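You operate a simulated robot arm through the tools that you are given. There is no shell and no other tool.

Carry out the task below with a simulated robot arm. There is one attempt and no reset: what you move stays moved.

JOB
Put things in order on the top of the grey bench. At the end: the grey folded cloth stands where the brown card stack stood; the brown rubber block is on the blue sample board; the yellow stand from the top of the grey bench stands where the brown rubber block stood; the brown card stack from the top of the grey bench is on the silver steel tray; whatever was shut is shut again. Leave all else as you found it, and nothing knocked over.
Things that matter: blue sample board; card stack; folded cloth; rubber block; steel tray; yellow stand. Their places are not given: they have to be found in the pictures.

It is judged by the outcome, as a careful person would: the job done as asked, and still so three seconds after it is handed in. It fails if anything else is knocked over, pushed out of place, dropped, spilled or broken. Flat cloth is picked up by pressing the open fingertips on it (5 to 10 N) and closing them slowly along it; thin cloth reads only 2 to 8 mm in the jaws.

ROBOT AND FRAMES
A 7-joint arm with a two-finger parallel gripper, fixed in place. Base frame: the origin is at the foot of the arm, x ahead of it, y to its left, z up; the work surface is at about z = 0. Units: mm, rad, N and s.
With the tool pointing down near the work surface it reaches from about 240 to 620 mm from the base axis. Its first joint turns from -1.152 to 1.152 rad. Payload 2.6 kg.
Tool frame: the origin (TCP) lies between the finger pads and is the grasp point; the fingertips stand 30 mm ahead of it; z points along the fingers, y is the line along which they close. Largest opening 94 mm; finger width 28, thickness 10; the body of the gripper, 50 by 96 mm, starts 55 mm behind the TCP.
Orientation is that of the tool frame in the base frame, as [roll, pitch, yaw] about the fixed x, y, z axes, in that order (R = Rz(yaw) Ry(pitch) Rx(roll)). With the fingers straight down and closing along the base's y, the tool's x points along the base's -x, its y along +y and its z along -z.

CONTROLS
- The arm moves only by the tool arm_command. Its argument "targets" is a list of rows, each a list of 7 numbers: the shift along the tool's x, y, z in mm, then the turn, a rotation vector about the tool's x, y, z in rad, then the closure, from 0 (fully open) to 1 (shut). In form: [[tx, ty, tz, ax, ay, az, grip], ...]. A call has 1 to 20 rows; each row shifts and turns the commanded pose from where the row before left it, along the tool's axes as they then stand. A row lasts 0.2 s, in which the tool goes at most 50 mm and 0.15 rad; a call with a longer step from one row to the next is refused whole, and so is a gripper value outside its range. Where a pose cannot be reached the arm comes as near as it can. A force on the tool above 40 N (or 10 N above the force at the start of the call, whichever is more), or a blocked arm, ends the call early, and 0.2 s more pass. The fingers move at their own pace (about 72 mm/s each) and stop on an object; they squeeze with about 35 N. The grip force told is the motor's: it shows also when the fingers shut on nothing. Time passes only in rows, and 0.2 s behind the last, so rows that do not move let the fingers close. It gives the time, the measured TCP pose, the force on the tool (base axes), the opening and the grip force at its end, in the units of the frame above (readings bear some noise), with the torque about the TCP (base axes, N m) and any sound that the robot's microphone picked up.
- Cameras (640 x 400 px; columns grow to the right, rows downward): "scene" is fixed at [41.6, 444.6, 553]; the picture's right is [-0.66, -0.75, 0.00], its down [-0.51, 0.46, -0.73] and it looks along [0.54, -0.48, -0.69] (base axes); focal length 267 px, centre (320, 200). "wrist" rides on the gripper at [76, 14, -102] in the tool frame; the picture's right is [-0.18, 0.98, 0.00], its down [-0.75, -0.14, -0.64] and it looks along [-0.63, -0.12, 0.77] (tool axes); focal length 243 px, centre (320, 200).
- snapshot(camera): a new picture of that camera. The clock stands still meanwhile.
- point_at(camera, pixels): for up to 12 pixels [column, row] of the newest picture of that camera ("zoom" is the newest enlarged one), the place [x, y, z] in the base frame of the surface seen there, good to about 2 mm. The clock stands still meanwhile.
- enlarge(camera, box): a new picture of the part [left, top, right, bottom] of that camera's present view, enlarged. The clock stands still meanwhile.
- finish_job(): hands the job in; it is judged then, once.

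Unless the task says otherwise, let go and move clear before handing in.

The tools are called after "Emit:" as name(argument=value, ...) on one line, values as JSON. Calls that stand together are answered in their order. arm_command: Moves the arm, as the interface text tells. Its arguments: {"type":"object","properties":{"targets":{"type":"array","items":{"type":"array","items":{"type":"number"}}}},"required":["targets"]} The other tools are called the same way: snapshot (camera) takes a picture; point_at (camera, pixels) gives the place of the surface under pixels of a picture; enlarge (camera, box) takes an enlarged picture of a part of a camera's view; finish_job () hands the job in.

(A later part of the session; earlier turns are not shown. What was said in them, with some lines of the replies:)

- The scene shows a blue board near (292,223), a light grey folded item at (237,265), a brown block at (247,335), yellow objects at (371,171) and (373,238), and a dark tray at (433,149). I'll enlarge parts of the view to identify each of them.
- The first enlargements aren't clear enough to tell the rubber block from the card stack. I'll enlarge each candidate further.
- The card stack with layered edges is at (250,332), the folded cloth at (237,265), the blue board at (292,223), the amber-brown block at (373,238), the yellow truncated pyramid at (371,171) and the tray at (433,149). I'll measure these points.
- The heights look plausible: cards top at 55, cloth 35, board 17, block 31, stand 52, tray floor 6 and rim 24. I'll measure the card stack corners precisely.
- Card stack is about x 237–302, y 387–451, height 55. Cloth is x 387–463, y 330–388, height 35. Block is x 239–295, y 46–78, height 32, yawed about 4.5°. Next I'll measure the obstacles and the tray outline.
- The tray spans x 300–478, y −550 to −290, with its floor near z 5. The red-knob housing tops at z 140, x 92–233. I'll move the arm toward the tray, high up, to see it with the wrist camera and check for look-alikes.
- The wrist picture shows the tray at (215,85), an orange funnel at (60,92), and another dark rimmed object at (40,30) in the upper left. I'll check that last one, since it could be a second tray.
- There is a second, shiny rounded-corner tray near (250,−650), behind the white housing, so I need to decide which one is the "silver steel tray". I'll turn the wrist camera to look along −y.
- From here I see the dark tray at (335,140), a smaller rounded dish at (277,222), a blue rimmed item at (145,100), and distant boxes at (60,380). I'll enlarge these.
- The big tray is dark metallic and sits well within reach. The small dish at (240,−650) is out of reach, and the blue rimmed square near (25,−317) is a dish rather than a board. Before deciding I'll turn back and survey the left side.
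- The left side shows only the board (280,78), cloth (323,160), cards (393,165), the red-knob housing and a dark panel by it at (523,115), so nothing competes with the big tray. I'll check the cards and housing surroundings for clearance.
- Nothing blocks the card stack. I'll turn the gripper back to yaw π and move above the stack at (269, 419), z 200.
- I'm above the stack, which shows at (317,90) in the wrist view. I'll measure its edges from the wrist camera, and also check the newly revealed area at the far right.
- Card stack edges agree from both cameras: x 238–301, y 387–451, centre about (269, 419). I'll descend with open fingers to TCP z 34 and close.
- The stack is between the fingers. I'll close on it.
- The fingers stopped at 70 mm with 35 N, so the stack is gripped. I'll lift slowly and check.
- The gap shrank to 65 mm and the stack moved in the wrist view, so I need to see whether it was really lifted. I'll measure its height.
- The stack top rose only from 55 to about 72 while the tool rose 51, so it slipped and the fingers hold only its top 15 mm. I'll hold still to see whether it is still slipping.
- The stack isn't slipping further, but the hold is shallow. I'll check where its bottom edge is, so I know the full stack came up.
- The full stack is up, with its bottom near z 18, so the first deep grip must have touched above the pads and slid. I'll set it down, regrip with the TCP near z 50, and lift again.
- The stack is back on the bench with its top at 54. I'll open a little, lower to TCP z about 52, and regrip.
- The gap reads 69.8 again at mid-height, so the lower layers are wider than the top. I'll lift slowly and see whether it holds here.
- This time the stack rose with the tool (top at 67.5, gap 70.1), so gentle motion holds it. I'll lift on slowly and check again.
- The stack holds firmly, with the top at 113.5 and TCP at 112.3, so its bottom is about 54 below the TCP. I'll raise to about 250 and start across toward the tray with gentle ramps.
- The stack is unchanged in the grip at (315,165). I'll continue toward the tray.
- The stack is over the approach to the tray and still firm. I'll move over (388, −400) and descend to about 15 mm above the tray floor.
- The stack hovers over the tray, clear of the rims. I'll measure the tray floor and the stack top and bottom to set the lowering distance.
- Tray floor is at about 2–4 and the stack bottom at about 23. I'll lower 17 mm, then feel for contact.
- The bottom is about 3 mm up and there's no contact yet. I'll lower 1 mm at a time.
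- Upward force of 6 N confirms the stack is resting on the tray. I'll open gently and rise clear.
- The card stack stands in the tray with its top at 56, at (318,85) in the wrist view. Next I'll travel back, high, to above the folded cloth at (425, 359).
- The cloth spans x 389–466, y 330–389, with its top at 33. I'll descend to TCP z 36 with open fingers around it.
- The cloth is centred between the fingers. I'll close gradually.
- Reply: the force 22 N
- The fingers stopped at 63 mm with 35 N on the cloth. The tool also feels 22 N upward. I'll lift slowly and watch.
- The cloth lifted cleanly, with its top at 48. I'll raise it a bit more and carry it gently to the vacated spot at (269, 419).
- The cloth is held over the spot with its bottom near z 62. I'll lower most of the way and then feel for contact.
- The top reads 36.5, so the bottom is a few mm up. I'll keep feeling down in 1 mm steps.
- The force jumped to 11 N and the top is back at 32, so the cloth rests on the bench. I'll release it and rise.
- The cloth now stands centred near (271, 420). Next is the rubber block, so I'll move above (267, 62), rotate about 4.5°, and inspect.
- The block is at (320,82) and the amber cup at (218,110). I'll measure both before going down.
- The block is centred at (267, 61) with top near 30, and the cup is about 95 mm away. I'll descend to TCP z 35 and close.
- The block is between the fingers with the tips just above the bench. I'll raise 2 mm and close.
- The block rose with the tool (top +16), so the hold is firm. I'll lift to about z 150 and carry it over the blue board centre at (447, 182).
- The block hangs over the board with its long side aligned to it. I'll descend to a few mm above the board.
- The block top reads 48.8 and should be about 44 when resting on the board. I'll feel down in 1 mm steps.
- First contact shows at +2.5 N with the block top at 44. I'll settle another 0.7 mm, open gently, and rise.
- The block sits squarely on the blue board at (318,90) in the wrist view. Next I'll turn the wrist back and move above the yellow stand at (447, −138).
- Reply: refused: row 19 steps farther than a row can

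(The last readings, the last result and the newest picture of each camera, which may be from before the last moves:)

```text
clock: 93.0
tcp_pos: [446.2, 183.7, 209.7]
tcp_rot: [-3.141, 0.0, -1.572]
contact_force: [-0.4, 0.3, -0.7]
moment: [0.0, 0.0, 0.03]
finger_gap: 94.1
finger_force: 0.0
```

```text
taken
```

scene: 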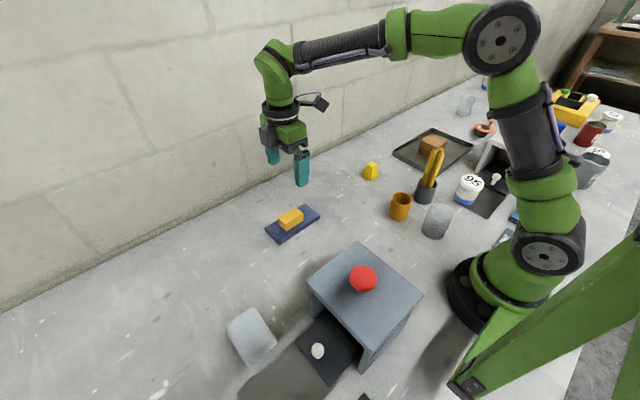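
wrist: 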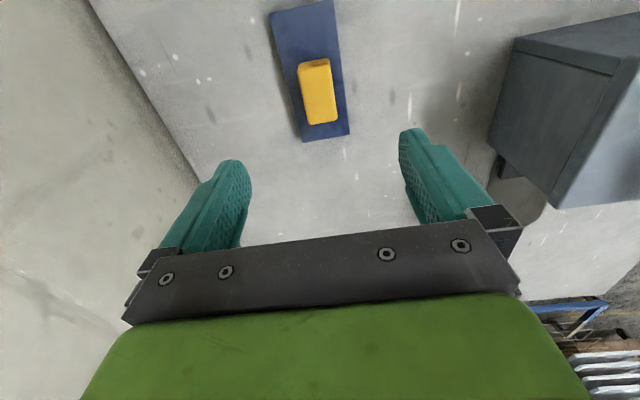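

One row was over the 50 mm limit, so the call was refused and nothing moved. I'll resend it with smaller steps.

Emit:
arm_command(targets=[[0, 0, 0, 0, 0, 0.131, 0], [0, 0, 0, 0, 0, 0.131, 0], [0, 0, 0, 0, 0, 0.131, 0], [0, 0, 0, 0, 0, 0.131, 0], [0, 0, 0, 0, 0, 0.131, 0], [0, 0, 0, 0, 0, 0.131, 0], [0, 0, 0, 0, 0, 0.131, 0], [0, 0, 0, 0, 0, 0.131, 0], [0, 0, 0, 0, 0, 0.131, 0], [0, 0, 0, 0, 0, 0.131, 0], [0, 0, 0, 0, 0, 0.131, 0], [0, 0, 0, 0, 0, 0.131, 0], [0, -46, 0, 0, 0, 0, 0], [0, -46, 0, 0, 0, 0, 0], [0, -46, 0, 0, 0, 0, 0], [0, -46, 0, 0, 0, 0, 0], [0, -46, 0, 0, 0, 0, 0.1], [0, -46, 0, 0, 0, 0, 0.2], [0, -46, 0, 0, 0, 0, 0.25], [0, 0, 0, 0, 0, 0, 0.25]])

Emit:
snapshot(camera="wrist")

Emit:
snapshot(camera="scene")

```text
clock: 97.2
tcp_pos: [445.8, -141.5, 207.3]
tcp_rot: [3.14, 0.0, 3.136]
contact_force: [1.1, 0.0, 0.6]
moment: [-0.01, 0.0, 0.02]
finger_gap: 70.7
finger_force: 0.1
```

```text
taken
```

wrist: 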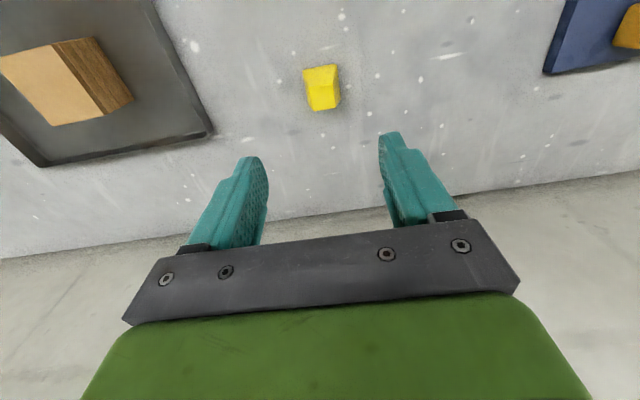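

```text
taken
```

scene: 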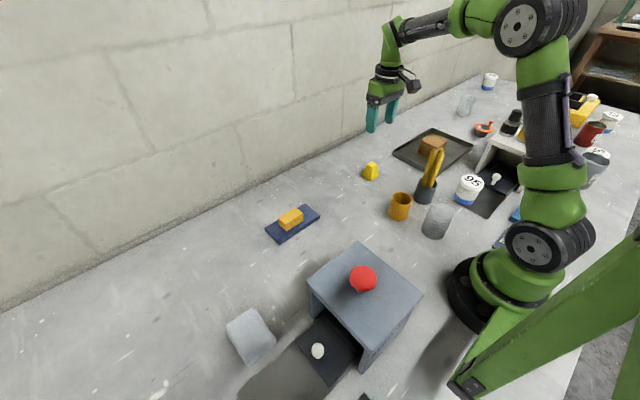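

Emit:
enlarge(camera="wrist", box=[285, 50, 360, 125])

Emit:
point_at(camera="zoom", pixels=[[220, 145], [400, 130], [250, 260], [390, 250], [260, 375], [440, 345], [310, 200], [320, 320], [430, 300], [325, 370], [240, 300], [225, 170]])

Emit:
enlarge(camera="scene", box=[350, 150, 395, 190])

Emit:
point_at(camera="zoom", pixels=[[320, 140], [270, 165], [360, 180], [310, 210], [300, 330], [200, 270], [420, 280], [315, 175]])

```text
5.33 times, centred on (322, 88) of wrist
```

zoom: 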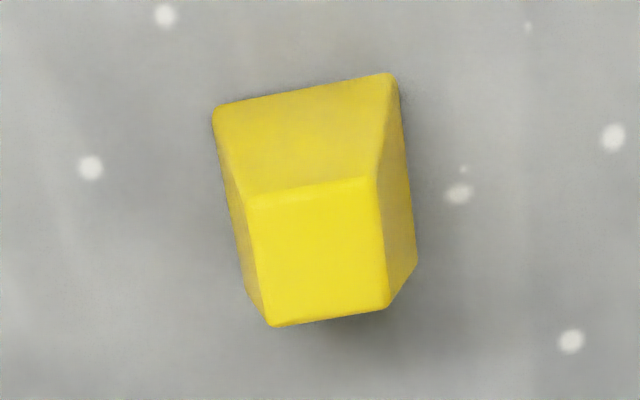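

```text
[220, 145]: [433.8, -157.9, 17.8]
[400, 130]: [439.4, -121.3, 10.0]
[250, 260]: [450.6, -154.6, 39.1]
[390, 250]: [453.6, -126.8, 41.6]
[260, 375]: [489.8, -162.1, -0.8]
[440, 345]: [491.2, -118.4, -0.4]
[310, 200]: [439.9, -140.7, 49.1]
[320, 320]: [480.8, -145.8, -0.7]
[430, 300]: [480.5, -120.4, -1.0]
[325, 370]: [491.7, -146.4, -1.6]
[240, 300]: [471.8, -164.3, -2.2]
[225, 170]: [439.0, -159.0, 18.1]
```

```text
10.00 times, centred on (372, 170) of scene
```

zoom: 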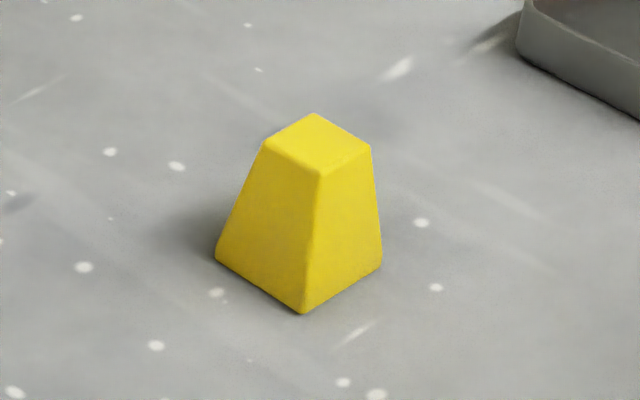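

```text
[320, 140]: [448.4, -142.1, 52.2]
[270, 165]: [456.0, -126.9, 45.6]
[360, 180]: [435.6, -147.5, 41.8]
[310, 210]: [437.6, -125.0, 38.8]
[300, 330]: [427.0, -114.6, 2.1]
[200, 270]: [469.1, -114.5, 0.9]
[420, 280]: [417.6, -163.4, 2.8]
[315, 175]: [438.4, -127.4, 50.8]
```

The yellow stand is a truncated pyramid: base about 40 mm centred near (448, −139.5), top about 22 mm at z 52, aligned to the axes. I'll descend with 70 mm opening so the fingertips sit near z 8.

Emit:
arm_command(targets=[[-2.2, 2, 35, 0, 0, 0, 0.25], [0, 0, 35, 0, 0, 0, 0.25], [0, 0, 35, 0, 0, 0, 0.25], [0, 0, 30, 0, 0, 0, 0.25], [0, 0, 18, 0, 0, 0, 0.25], [0, 0, 10, 0, 0, 0, 0.25], [0, 0, 6, 0, 0, 0, 0.25], [0, 0, 0, 0, 0, 0, 0.25]])

Emit:
snapshot(camera="wrist")

Emit:
enlarge(camera="scene", box=[330, 120, 420, 200])

```text
clock: 99.0
tcp_pos: [448.3, -137.9, 38.2]
tcp_rot: [3.141, -0.001, 3.138]
contact_force: [0.3, -0.1, 0.7]
moment: [0.01, -0.01, 0.01]
finger_gap: 70.6
finger_force: 0.0
```

```text
taken
```

wrist: 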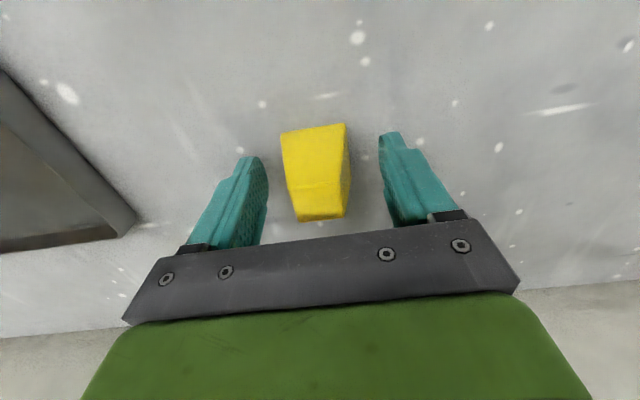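

```text
5.00 times, centred on (375, 160) of scene
```

zoom: 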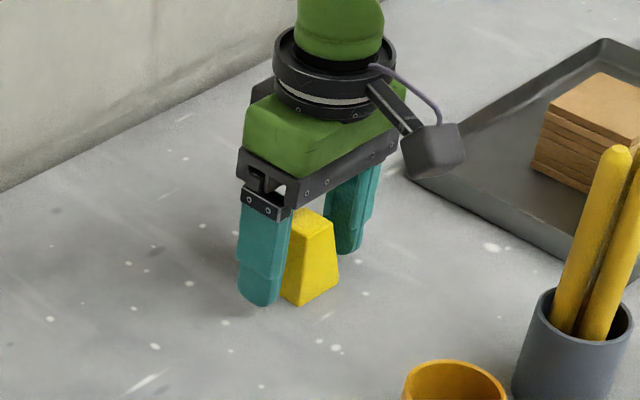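

The fingers straddle the stand symmetrically. I'll close gradually.

Emit:
arm_command(targets=[[0, 0, 0, 0, 0, 0, 0.35], [0, 0, 0, 0, 0, 0, 0.45], [0, 0, 0, 0, 0, 0, 0.52], [0, 0, 0, 0, 0, 0, 0.56], [0, 0, 0, 0, 0, 0, 0.6], [0, 0, 0, 0, 0, 0, 0.66], [0, 0, 0, 0, 0, 0, 0.8], [0, 0, 0, 0, 0, 0, 1], [0, 0, 0, 0, 0, 0, 1]])

Emit:
snapshot(camera="wrist")

```text
clock: 101.0
tcp_pos: [447.7, -138.0, 40.0]
tcp_rot: [3.141, -0.001, 3.137]
contact_force: [0.2, -0.4, -0.4]
moment: [0.02, -0.01, -0.02]
finger_gap: 37.5
finger_force: 35.1
```

```text
taken
```

wrist: 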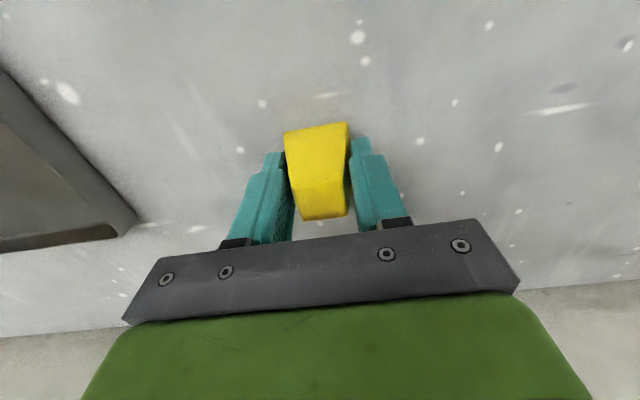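

The fingers hold the stand at 37.5 mm. I'll lift very slowly and compare heights.

Emit:
point_at(camera="wrist", pixels=[[320, 200], [325, 210], [318, 150], [316, 132]])

Emit:
arm_command(targets=[[0, 0, -1, 0, 0, 0, 1], [0, 0, -1.5, 0, 0, 0, 1], [0, 0, -2, 0, 0, 0, 1], [0, 0, -2.5, 0, 0, 0, 1], [0, 0, -3, 0, 0, 0, 1], [0, 0, -3, 0, 0, 0, 1], [0, 0, -2, 0, 0, 0, 1], [0, 0, 0, 0, 0, 0, 1]])

Emit:
snapshot(camera="wrist")

Emit:
point_at(camera="wrist", pixels=[[320, 200], [325, 210], [318, 150], [316, 132]])

Emit:
enlarge(camera="scene", box=[330, 120, 420, 200])

```text
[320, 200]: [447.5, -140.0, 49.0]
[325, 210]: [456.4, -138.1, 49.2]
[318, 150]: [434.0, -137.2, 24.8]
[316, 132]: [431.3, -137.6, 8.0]
```

```text
clock: 102.8
tcp_pos: [447.8, -136.7, 52.2]
tcp_rot: [-3.141, 0.0, 3.137]
contact_force: [-0.4, 0.3, -0.1]
moment: [0.01, 0.02, -0.02]
finger_gap: 37.3
finger_force: 35.6
```

```text
taken
```

wrist: 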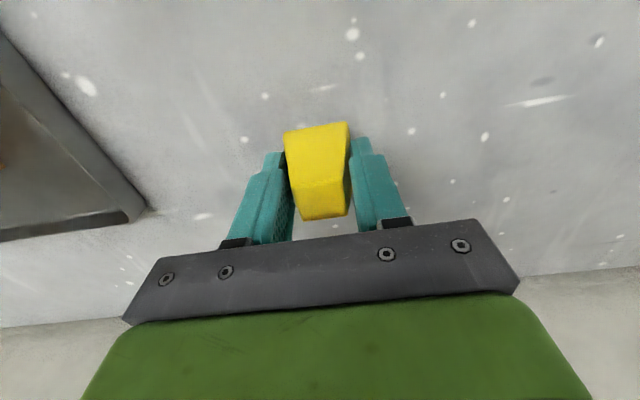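

```text
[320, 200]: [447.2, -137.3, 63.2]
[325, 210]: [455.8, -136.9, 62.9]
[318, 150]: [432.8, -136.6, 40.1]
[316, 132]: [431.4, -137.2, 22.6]
```

```text
5.00 times, centred on (375, 160) of scene
```

zoom: 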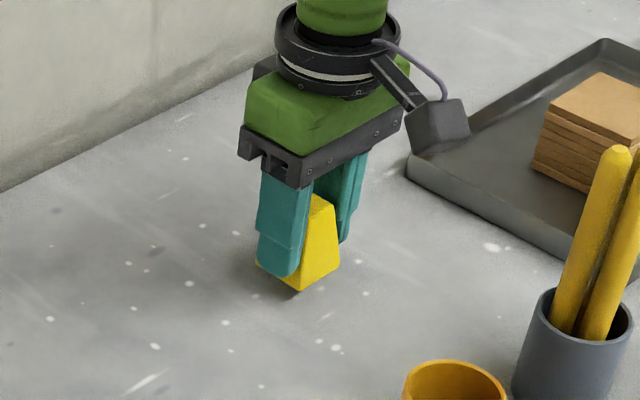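

The stand rose 14 mm with the tool, so the hold is good. I'll continue lifting gently to about z 170 and then carry it toward (267, 62).

Emit:
arm_command(targets=[[0, 0, -3, 0, 0, 0, 1], [0, 0, -5, 0, 0, 0, 1], [0, 0, -8, 0, 0, 0, 1], [0, 0, -10, 0, 0, 0, 1], [0, 0, -12, 0, 0, 0, 1], [0, 0, -14, 0, 0, 0, 1], [0, 0, -14, 0, 0, 0, 1], [0, 0, -14, 0, 0, 0, 1], [0, 0, -12, 0, 0, 0, 1], [0, 0, -10, 0, 0, 0, 1], [0, 0, -8, 0, 0, 0, 1], [0, 0, -5, 0, 0, 0, 1], [0, 0, -3, 0, 0, 0, 1], [0, 0, 0, 0, 0, 0, 1]])

Emit:
snapshot(camera="wrist")

Emit:
point_at(camera="wrist", pixels=[[320, 200], [325, 210], [318, 150], [316, 132]])

```text
clock: 105.8
tcp_pos: [447.4, -137.4, 172.3]
tcp_rot: [3.141, 0.0, 3.137]
contact_force: [0.3, 0.1, -0.4]
moment: [-0.01, 0.02, 0.0]
finger_gap: 37.2
finger_force: 35.2
```

```text
taken
```

wrist: 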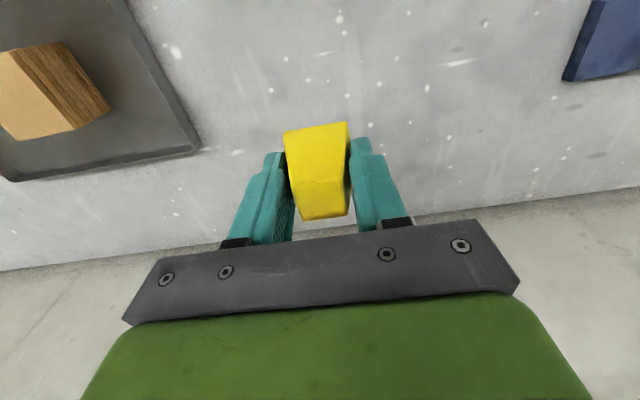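

```text
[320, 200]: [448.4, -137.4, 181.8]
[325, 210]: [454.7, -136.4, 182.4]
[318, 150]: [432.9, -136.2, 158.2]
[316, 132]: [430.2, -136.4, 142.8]
```

The stand stays fixed in the grip, with its bottom about 39 below the TCP. Now I'll carry it to (267, 62).

Emit:
arm_command(targets=[[2.7, 3, 0, 0, 0, 0, 1], [5.4, 5.9, 0, 0, 0, 0, 1], [8.1, 8.9, 0, 0, 0, 0, 1], [10.8, 11.8, 0, 0, 0, 0, 1], [13.5, 14.8, 0, 0, 0, 0, 1], [14.8, 16.3, 0, 0, 0, 0, 1], [14.8, 16.3, 0, 0, 0, 0, 1], [14.8, 16.3, 0, 0, 0, 0, 1], [14.8, 16.3, 0, 0, 0, 0, 1], [14.8, 16.3, 0, 0, 0, 0, 1], [14.8, 16.3, 0, 0, 0, 0, 1], [13.5, 14.8, 0, 0, 0, 0, 1], [12.1, 13.3, 0, 0, 0, 0, 1], [9.4, 10.4, 0, 0, 0, 0, 1], [8.1, 8.9, 0, 0, 0, 0, 1], [5.4, 5.9, 0, 0, 0, 0, 1], [3.4, 3.7, 0, 0, 0, 0, 1], [0, 0, 0, 0, 0, 0, 1]])

Emit:
snapshot(camera="wrist")

Emit:
snapshot(camera="scene")

```text
clock: 109.6
tcp_pos: [266.8, 62.6, 172.3]
tcp_rot: [-3.141, -0.001, 3.137]
contact_force: [0.8, -0.1, -0.4]
moment: [-0.01, -0.01, -0.02]
finger_gap: 36.9
finger_force: 34.6
```

```text
taken
```

wrist: 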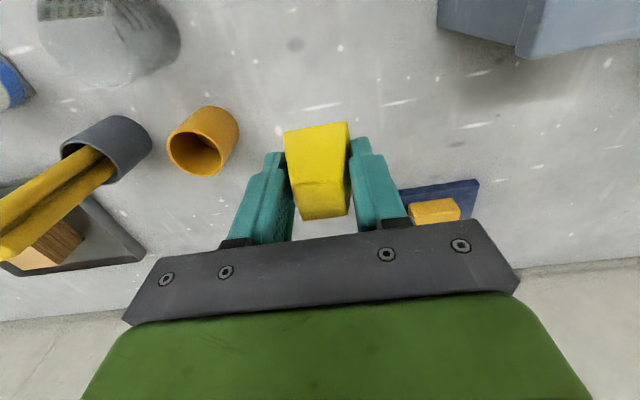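

```text
taken
```

scene: 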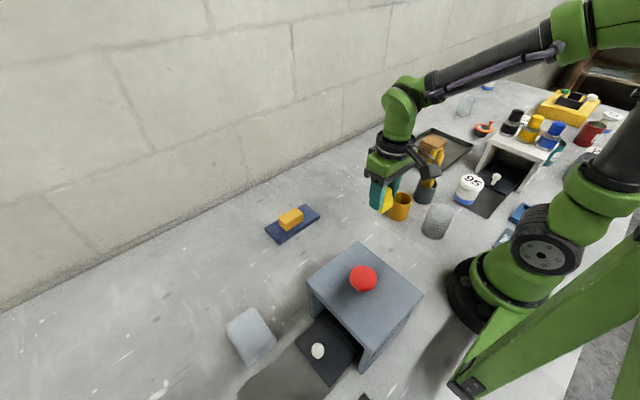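

I'm above the old block place at (266.8, 62.6). I'll lower to about 3 mm above the bench.

Emit:
arm_command(targets=[[0, 0, 6, 0, 0, 0, 1], [0, 0, 12, 0, 0, 0, 1], [0, 0, 16, 0, 0, 0, 1], [0, 0, 18, 0, 0, 0, 1], [0, 0, 18, 0, 0, 0, 1], [0, 0, 18, 0, 0, 0, 1], [0, 0, 16, 0, 0, 0, 1], [0, 0, 12, 0, 0, 0, 1], [0, 0, 7, 0, 0, 0, 1], [0, 0, 3, 0, 0, 0, 1], [0, 0, 2, 0, 0, 0, 1], [0, 0, 0, 0, 0, 0, 1]])

Emit:
snapshot(camera="wrist")

Emit:
point_at(camera="wrist", pixels=[[320, 200], [325, 210], [318, 150], [316, 132], [310, 80]])

```text
clock: 112.2
tcp_pos: [268.1, 62.7, 45.8]
tcp_rot: [-3.14, 0.0, 3.136]
contact_force: [0.0, -0.4, -1.1]
moment: [0.0, 0.05, 0.02]
finger_gap: 37.3
finger_force: 34.7
```

```text
taken
```

wrist: 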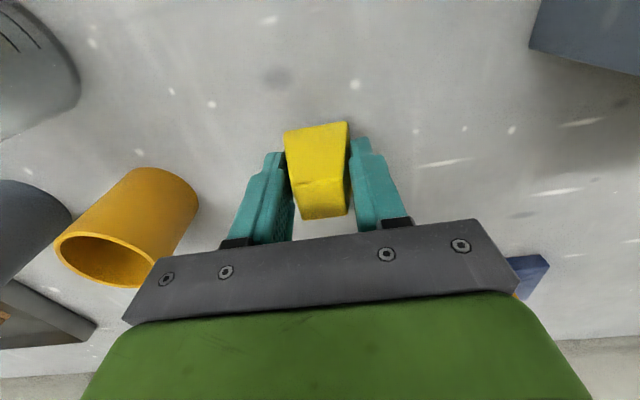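

```text
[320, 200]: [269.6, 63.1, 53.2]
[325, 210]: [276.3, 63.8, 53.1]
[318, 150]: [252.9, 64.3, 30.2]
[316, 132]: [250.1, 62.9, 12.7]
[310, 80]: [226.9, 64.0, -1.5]
```

The stand's top reads 53 against 49 when resting, so about 4–5 mm remain. I'll feel down in small steps.

Emit:
arm_command(targets=[[0, 0, 1, 0, 0, 0, 1], [0, 0, 1, 0, 0, 0, 1], [0, 0, 0, 0, 0, 0, 1]])

Emit:
arm_command(targets=[[0, 0, 1, 0, 0, 0, 1], [0, 0, 0, 0, 0, 0, 1]])

Emit:
arm_command(targets=[[0, 0, 1, 0, 0, 0, 1], [0, 0, 0, 0, 0, 0, 1]])

```text
clock: 113.0
tcp_pos: [267.1, 63.0, 42.9]
tcp_rot: [-3.142, -0.001, 3.136]
contact_force: [0.3, -0.3, -0.1]
moment: [0.01, 0.02, -0.01]
finger_gap: 36.9
finger_force: 35.3
```

```text
clock: 113.6
tcp_pos: [266.6, 62.8, 42.1]
tcp_rot: [3.141, 0.001, 3.136]
contact_force: [0.2, 0.1, 0.4]
moment: [-0.01, 0.02, -0.03]
finger_gap: 37.1
finger_force: 34.8
```

```text
clock: 114.2
tcp_pos: [266.8, 62.2, 39.3]
tcp_rot: [-3.141, 0.0, 3.137]
contact_force: [0.1, 0.0, 5.0]
moment: [0.01, 0.03, 0.01]
finger_gap: 37.1
finger_force: 35.1
```

A 5 N upward reading means the stand is on the bench. I'll open gently and rise straight up.

Emit:
arm_command(targets=[[0, 0, 0, 0, 0, 0, 0.59], [0, 0, 0, 0, 0, 0, 0.55], [0, 0, 0, 0, 0, 0, 0.48], [0, 0, 0, 0, 0, 0, 0.36], [0, 0, 0, 0, 0, 0, 0.25], [0, 0, -6, 0, 0, 0, 0.25], [0, 0, -15, 0, 0, 0, 0.25], [0, 0, -25, 0, 0, 0, 0.25], [0, 0, -35, 0, 0, 0, 0.25], [0, 0, -40, 0, 0, 0, 0.2], [0, 0, -40, 0, 0, 0, 0.1], [0, 0, -40, 0, 0, 0, 0], [0, 0, 0, 0, 0, 0, 0]])

Emit:
snapshot(camera="wrist")

Emit:
snapshot(camera="scene")

```text
clock: 117.0
tcp_pos: [268.3, 60.5, 239.9]
tcp_rot: [-3.141, 0.0, 3.135]
contact_force: [-0.2, -0.4, -0.6]
moment: [0.01, -0.01, -0.01]
finger_gap: 94.0
finger_force: 0.0
```

```text
taken
```

wrist: 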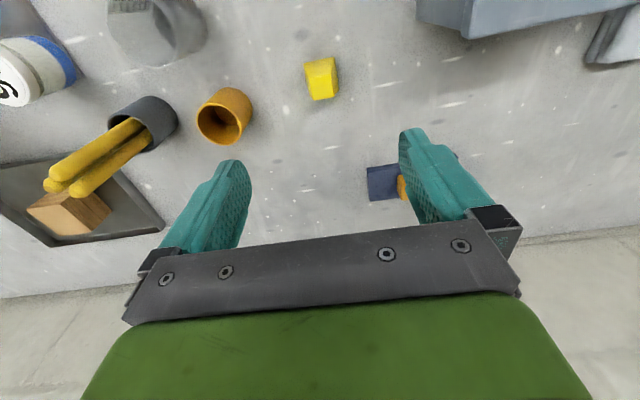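

```text
taken
```

scene: 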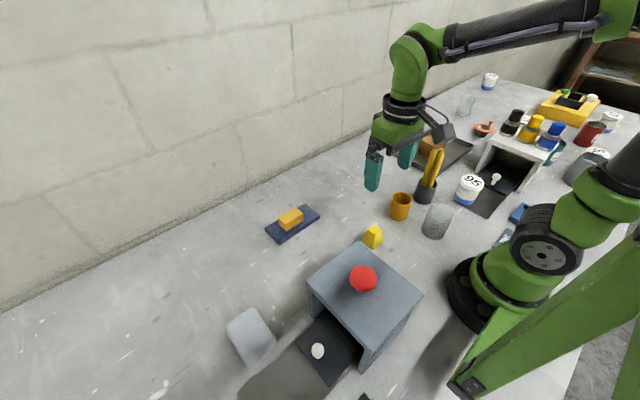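

All four items are placed. I'll retreat to near the starting pose and verify everything in the pictures.

Emit:
arm_command(targets=[[0, 0, -30, 0, 0, 0, 0], [-30, 25.5, -8, 0, 0, 0, 0], [-30, 25.5, -8, 0, 0, 0, 0], [-30, 25.5, -8, 0, 0, 0, 0], [-30, 25.5, -8, 0, 0, 0, 0], [0, 0, 0, 0, 0, 0, 0], [0, 0, 0, 0, 0, 0, 0]])

Emit:
snapshot(camera="scene")

Emit:
enlarge(camera="scene", box=[340, 100, 500, 260])

Emit:
enlarge(camera="scene", box=[200, 190, 360, 390])

Emit:
point_at(camera="scene", pixels=[[372, 230], [291, 217], [250, 328], [432, 143], [400, 205], [320, 209], [266, 230], [280, 243], [440, 215], [374, 240]])

```text
clock: 118.6
tcp_pos: [386.3, 164.5, 301.6]
tcp_rot: [3.14, 0.0, 3.136]
contact_force: [-0.5, 0.1, 0.1]
moment: [-0.04, -0.02, 0.0]
finger_gap: 93.8
finger_force: 0.1
```

```text
taken
```

scene: 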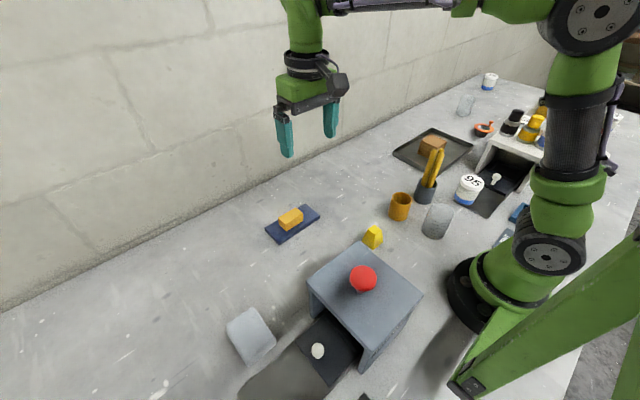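

```text
2.50 times, centred on (420, 180) of scene
```

zoom: 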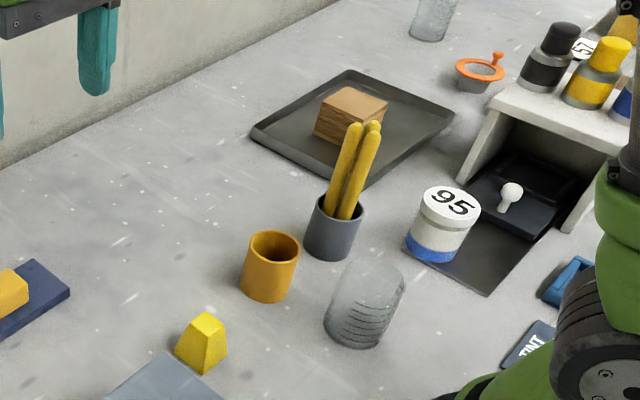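

```text
2.00 times, centred on (280, 290) of scene
```

zoom: 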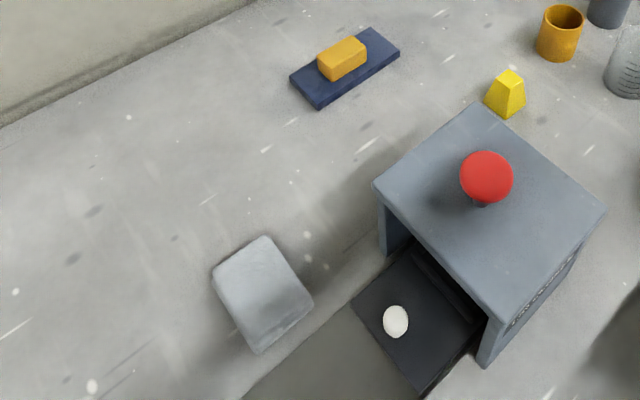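

```text
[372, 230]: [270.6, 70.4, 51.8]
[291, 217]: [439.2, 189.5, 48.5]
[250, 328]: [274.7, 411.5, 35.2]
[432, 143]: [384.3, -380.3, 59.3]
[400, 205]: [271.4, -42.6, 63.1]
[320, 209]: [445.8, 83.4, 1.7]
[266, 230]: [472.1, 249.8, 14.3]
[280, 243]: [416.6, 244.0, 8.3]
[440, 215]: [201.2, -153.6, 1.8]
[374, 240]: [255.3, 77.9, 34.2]
```

The final pictures confirm every placement:
- **Cards:** they stand in the steel tray, top at 59, at pixel (432,143).
- **Cloth:** it stands on the old card place, at pixel (250,330).
- **Rubber block:** it sits on the blue board, top at 48, at pixel (291,217).
- **Yellow stand:** it stands upright on the block's old place, at pixel (372,235).

The board and cup read the same as before, nothing else looks disturbed, and the gripper is open and clear. I'm handing the job in.

Emit:
finish_job()

```text
The job is handed in.
```

The job is handed in, and all four items were in place in the last pictures I took. The result of the judging has not been reported back.

- **Card stack:** it stands in the large tray, clear of the rims. It slipped in the grip on the first lift, so I set it back down and regripped it; the whole stack then carried across intact.
- **Folded cloth:** it stands where the card stack stood, centred within about 2 mm.
- **Rubber block:** it lies on the blue board, turned so its long side runs along the board.
- **Yellow stand:** it stands upright where the rubber block stood.

I had to judge which objects two of the names meant. I took the large dark tray as the "silver steel tray", because the only other candidate was a small dish out of the arm's reach. I took the amber block as the "brown rubber block".

I opened nothing, so there was nothing to shut again. The blue board and the amber cup measured the same as at the start, and nothing else looked disturbed. The gripper was open and clear when I handed in.
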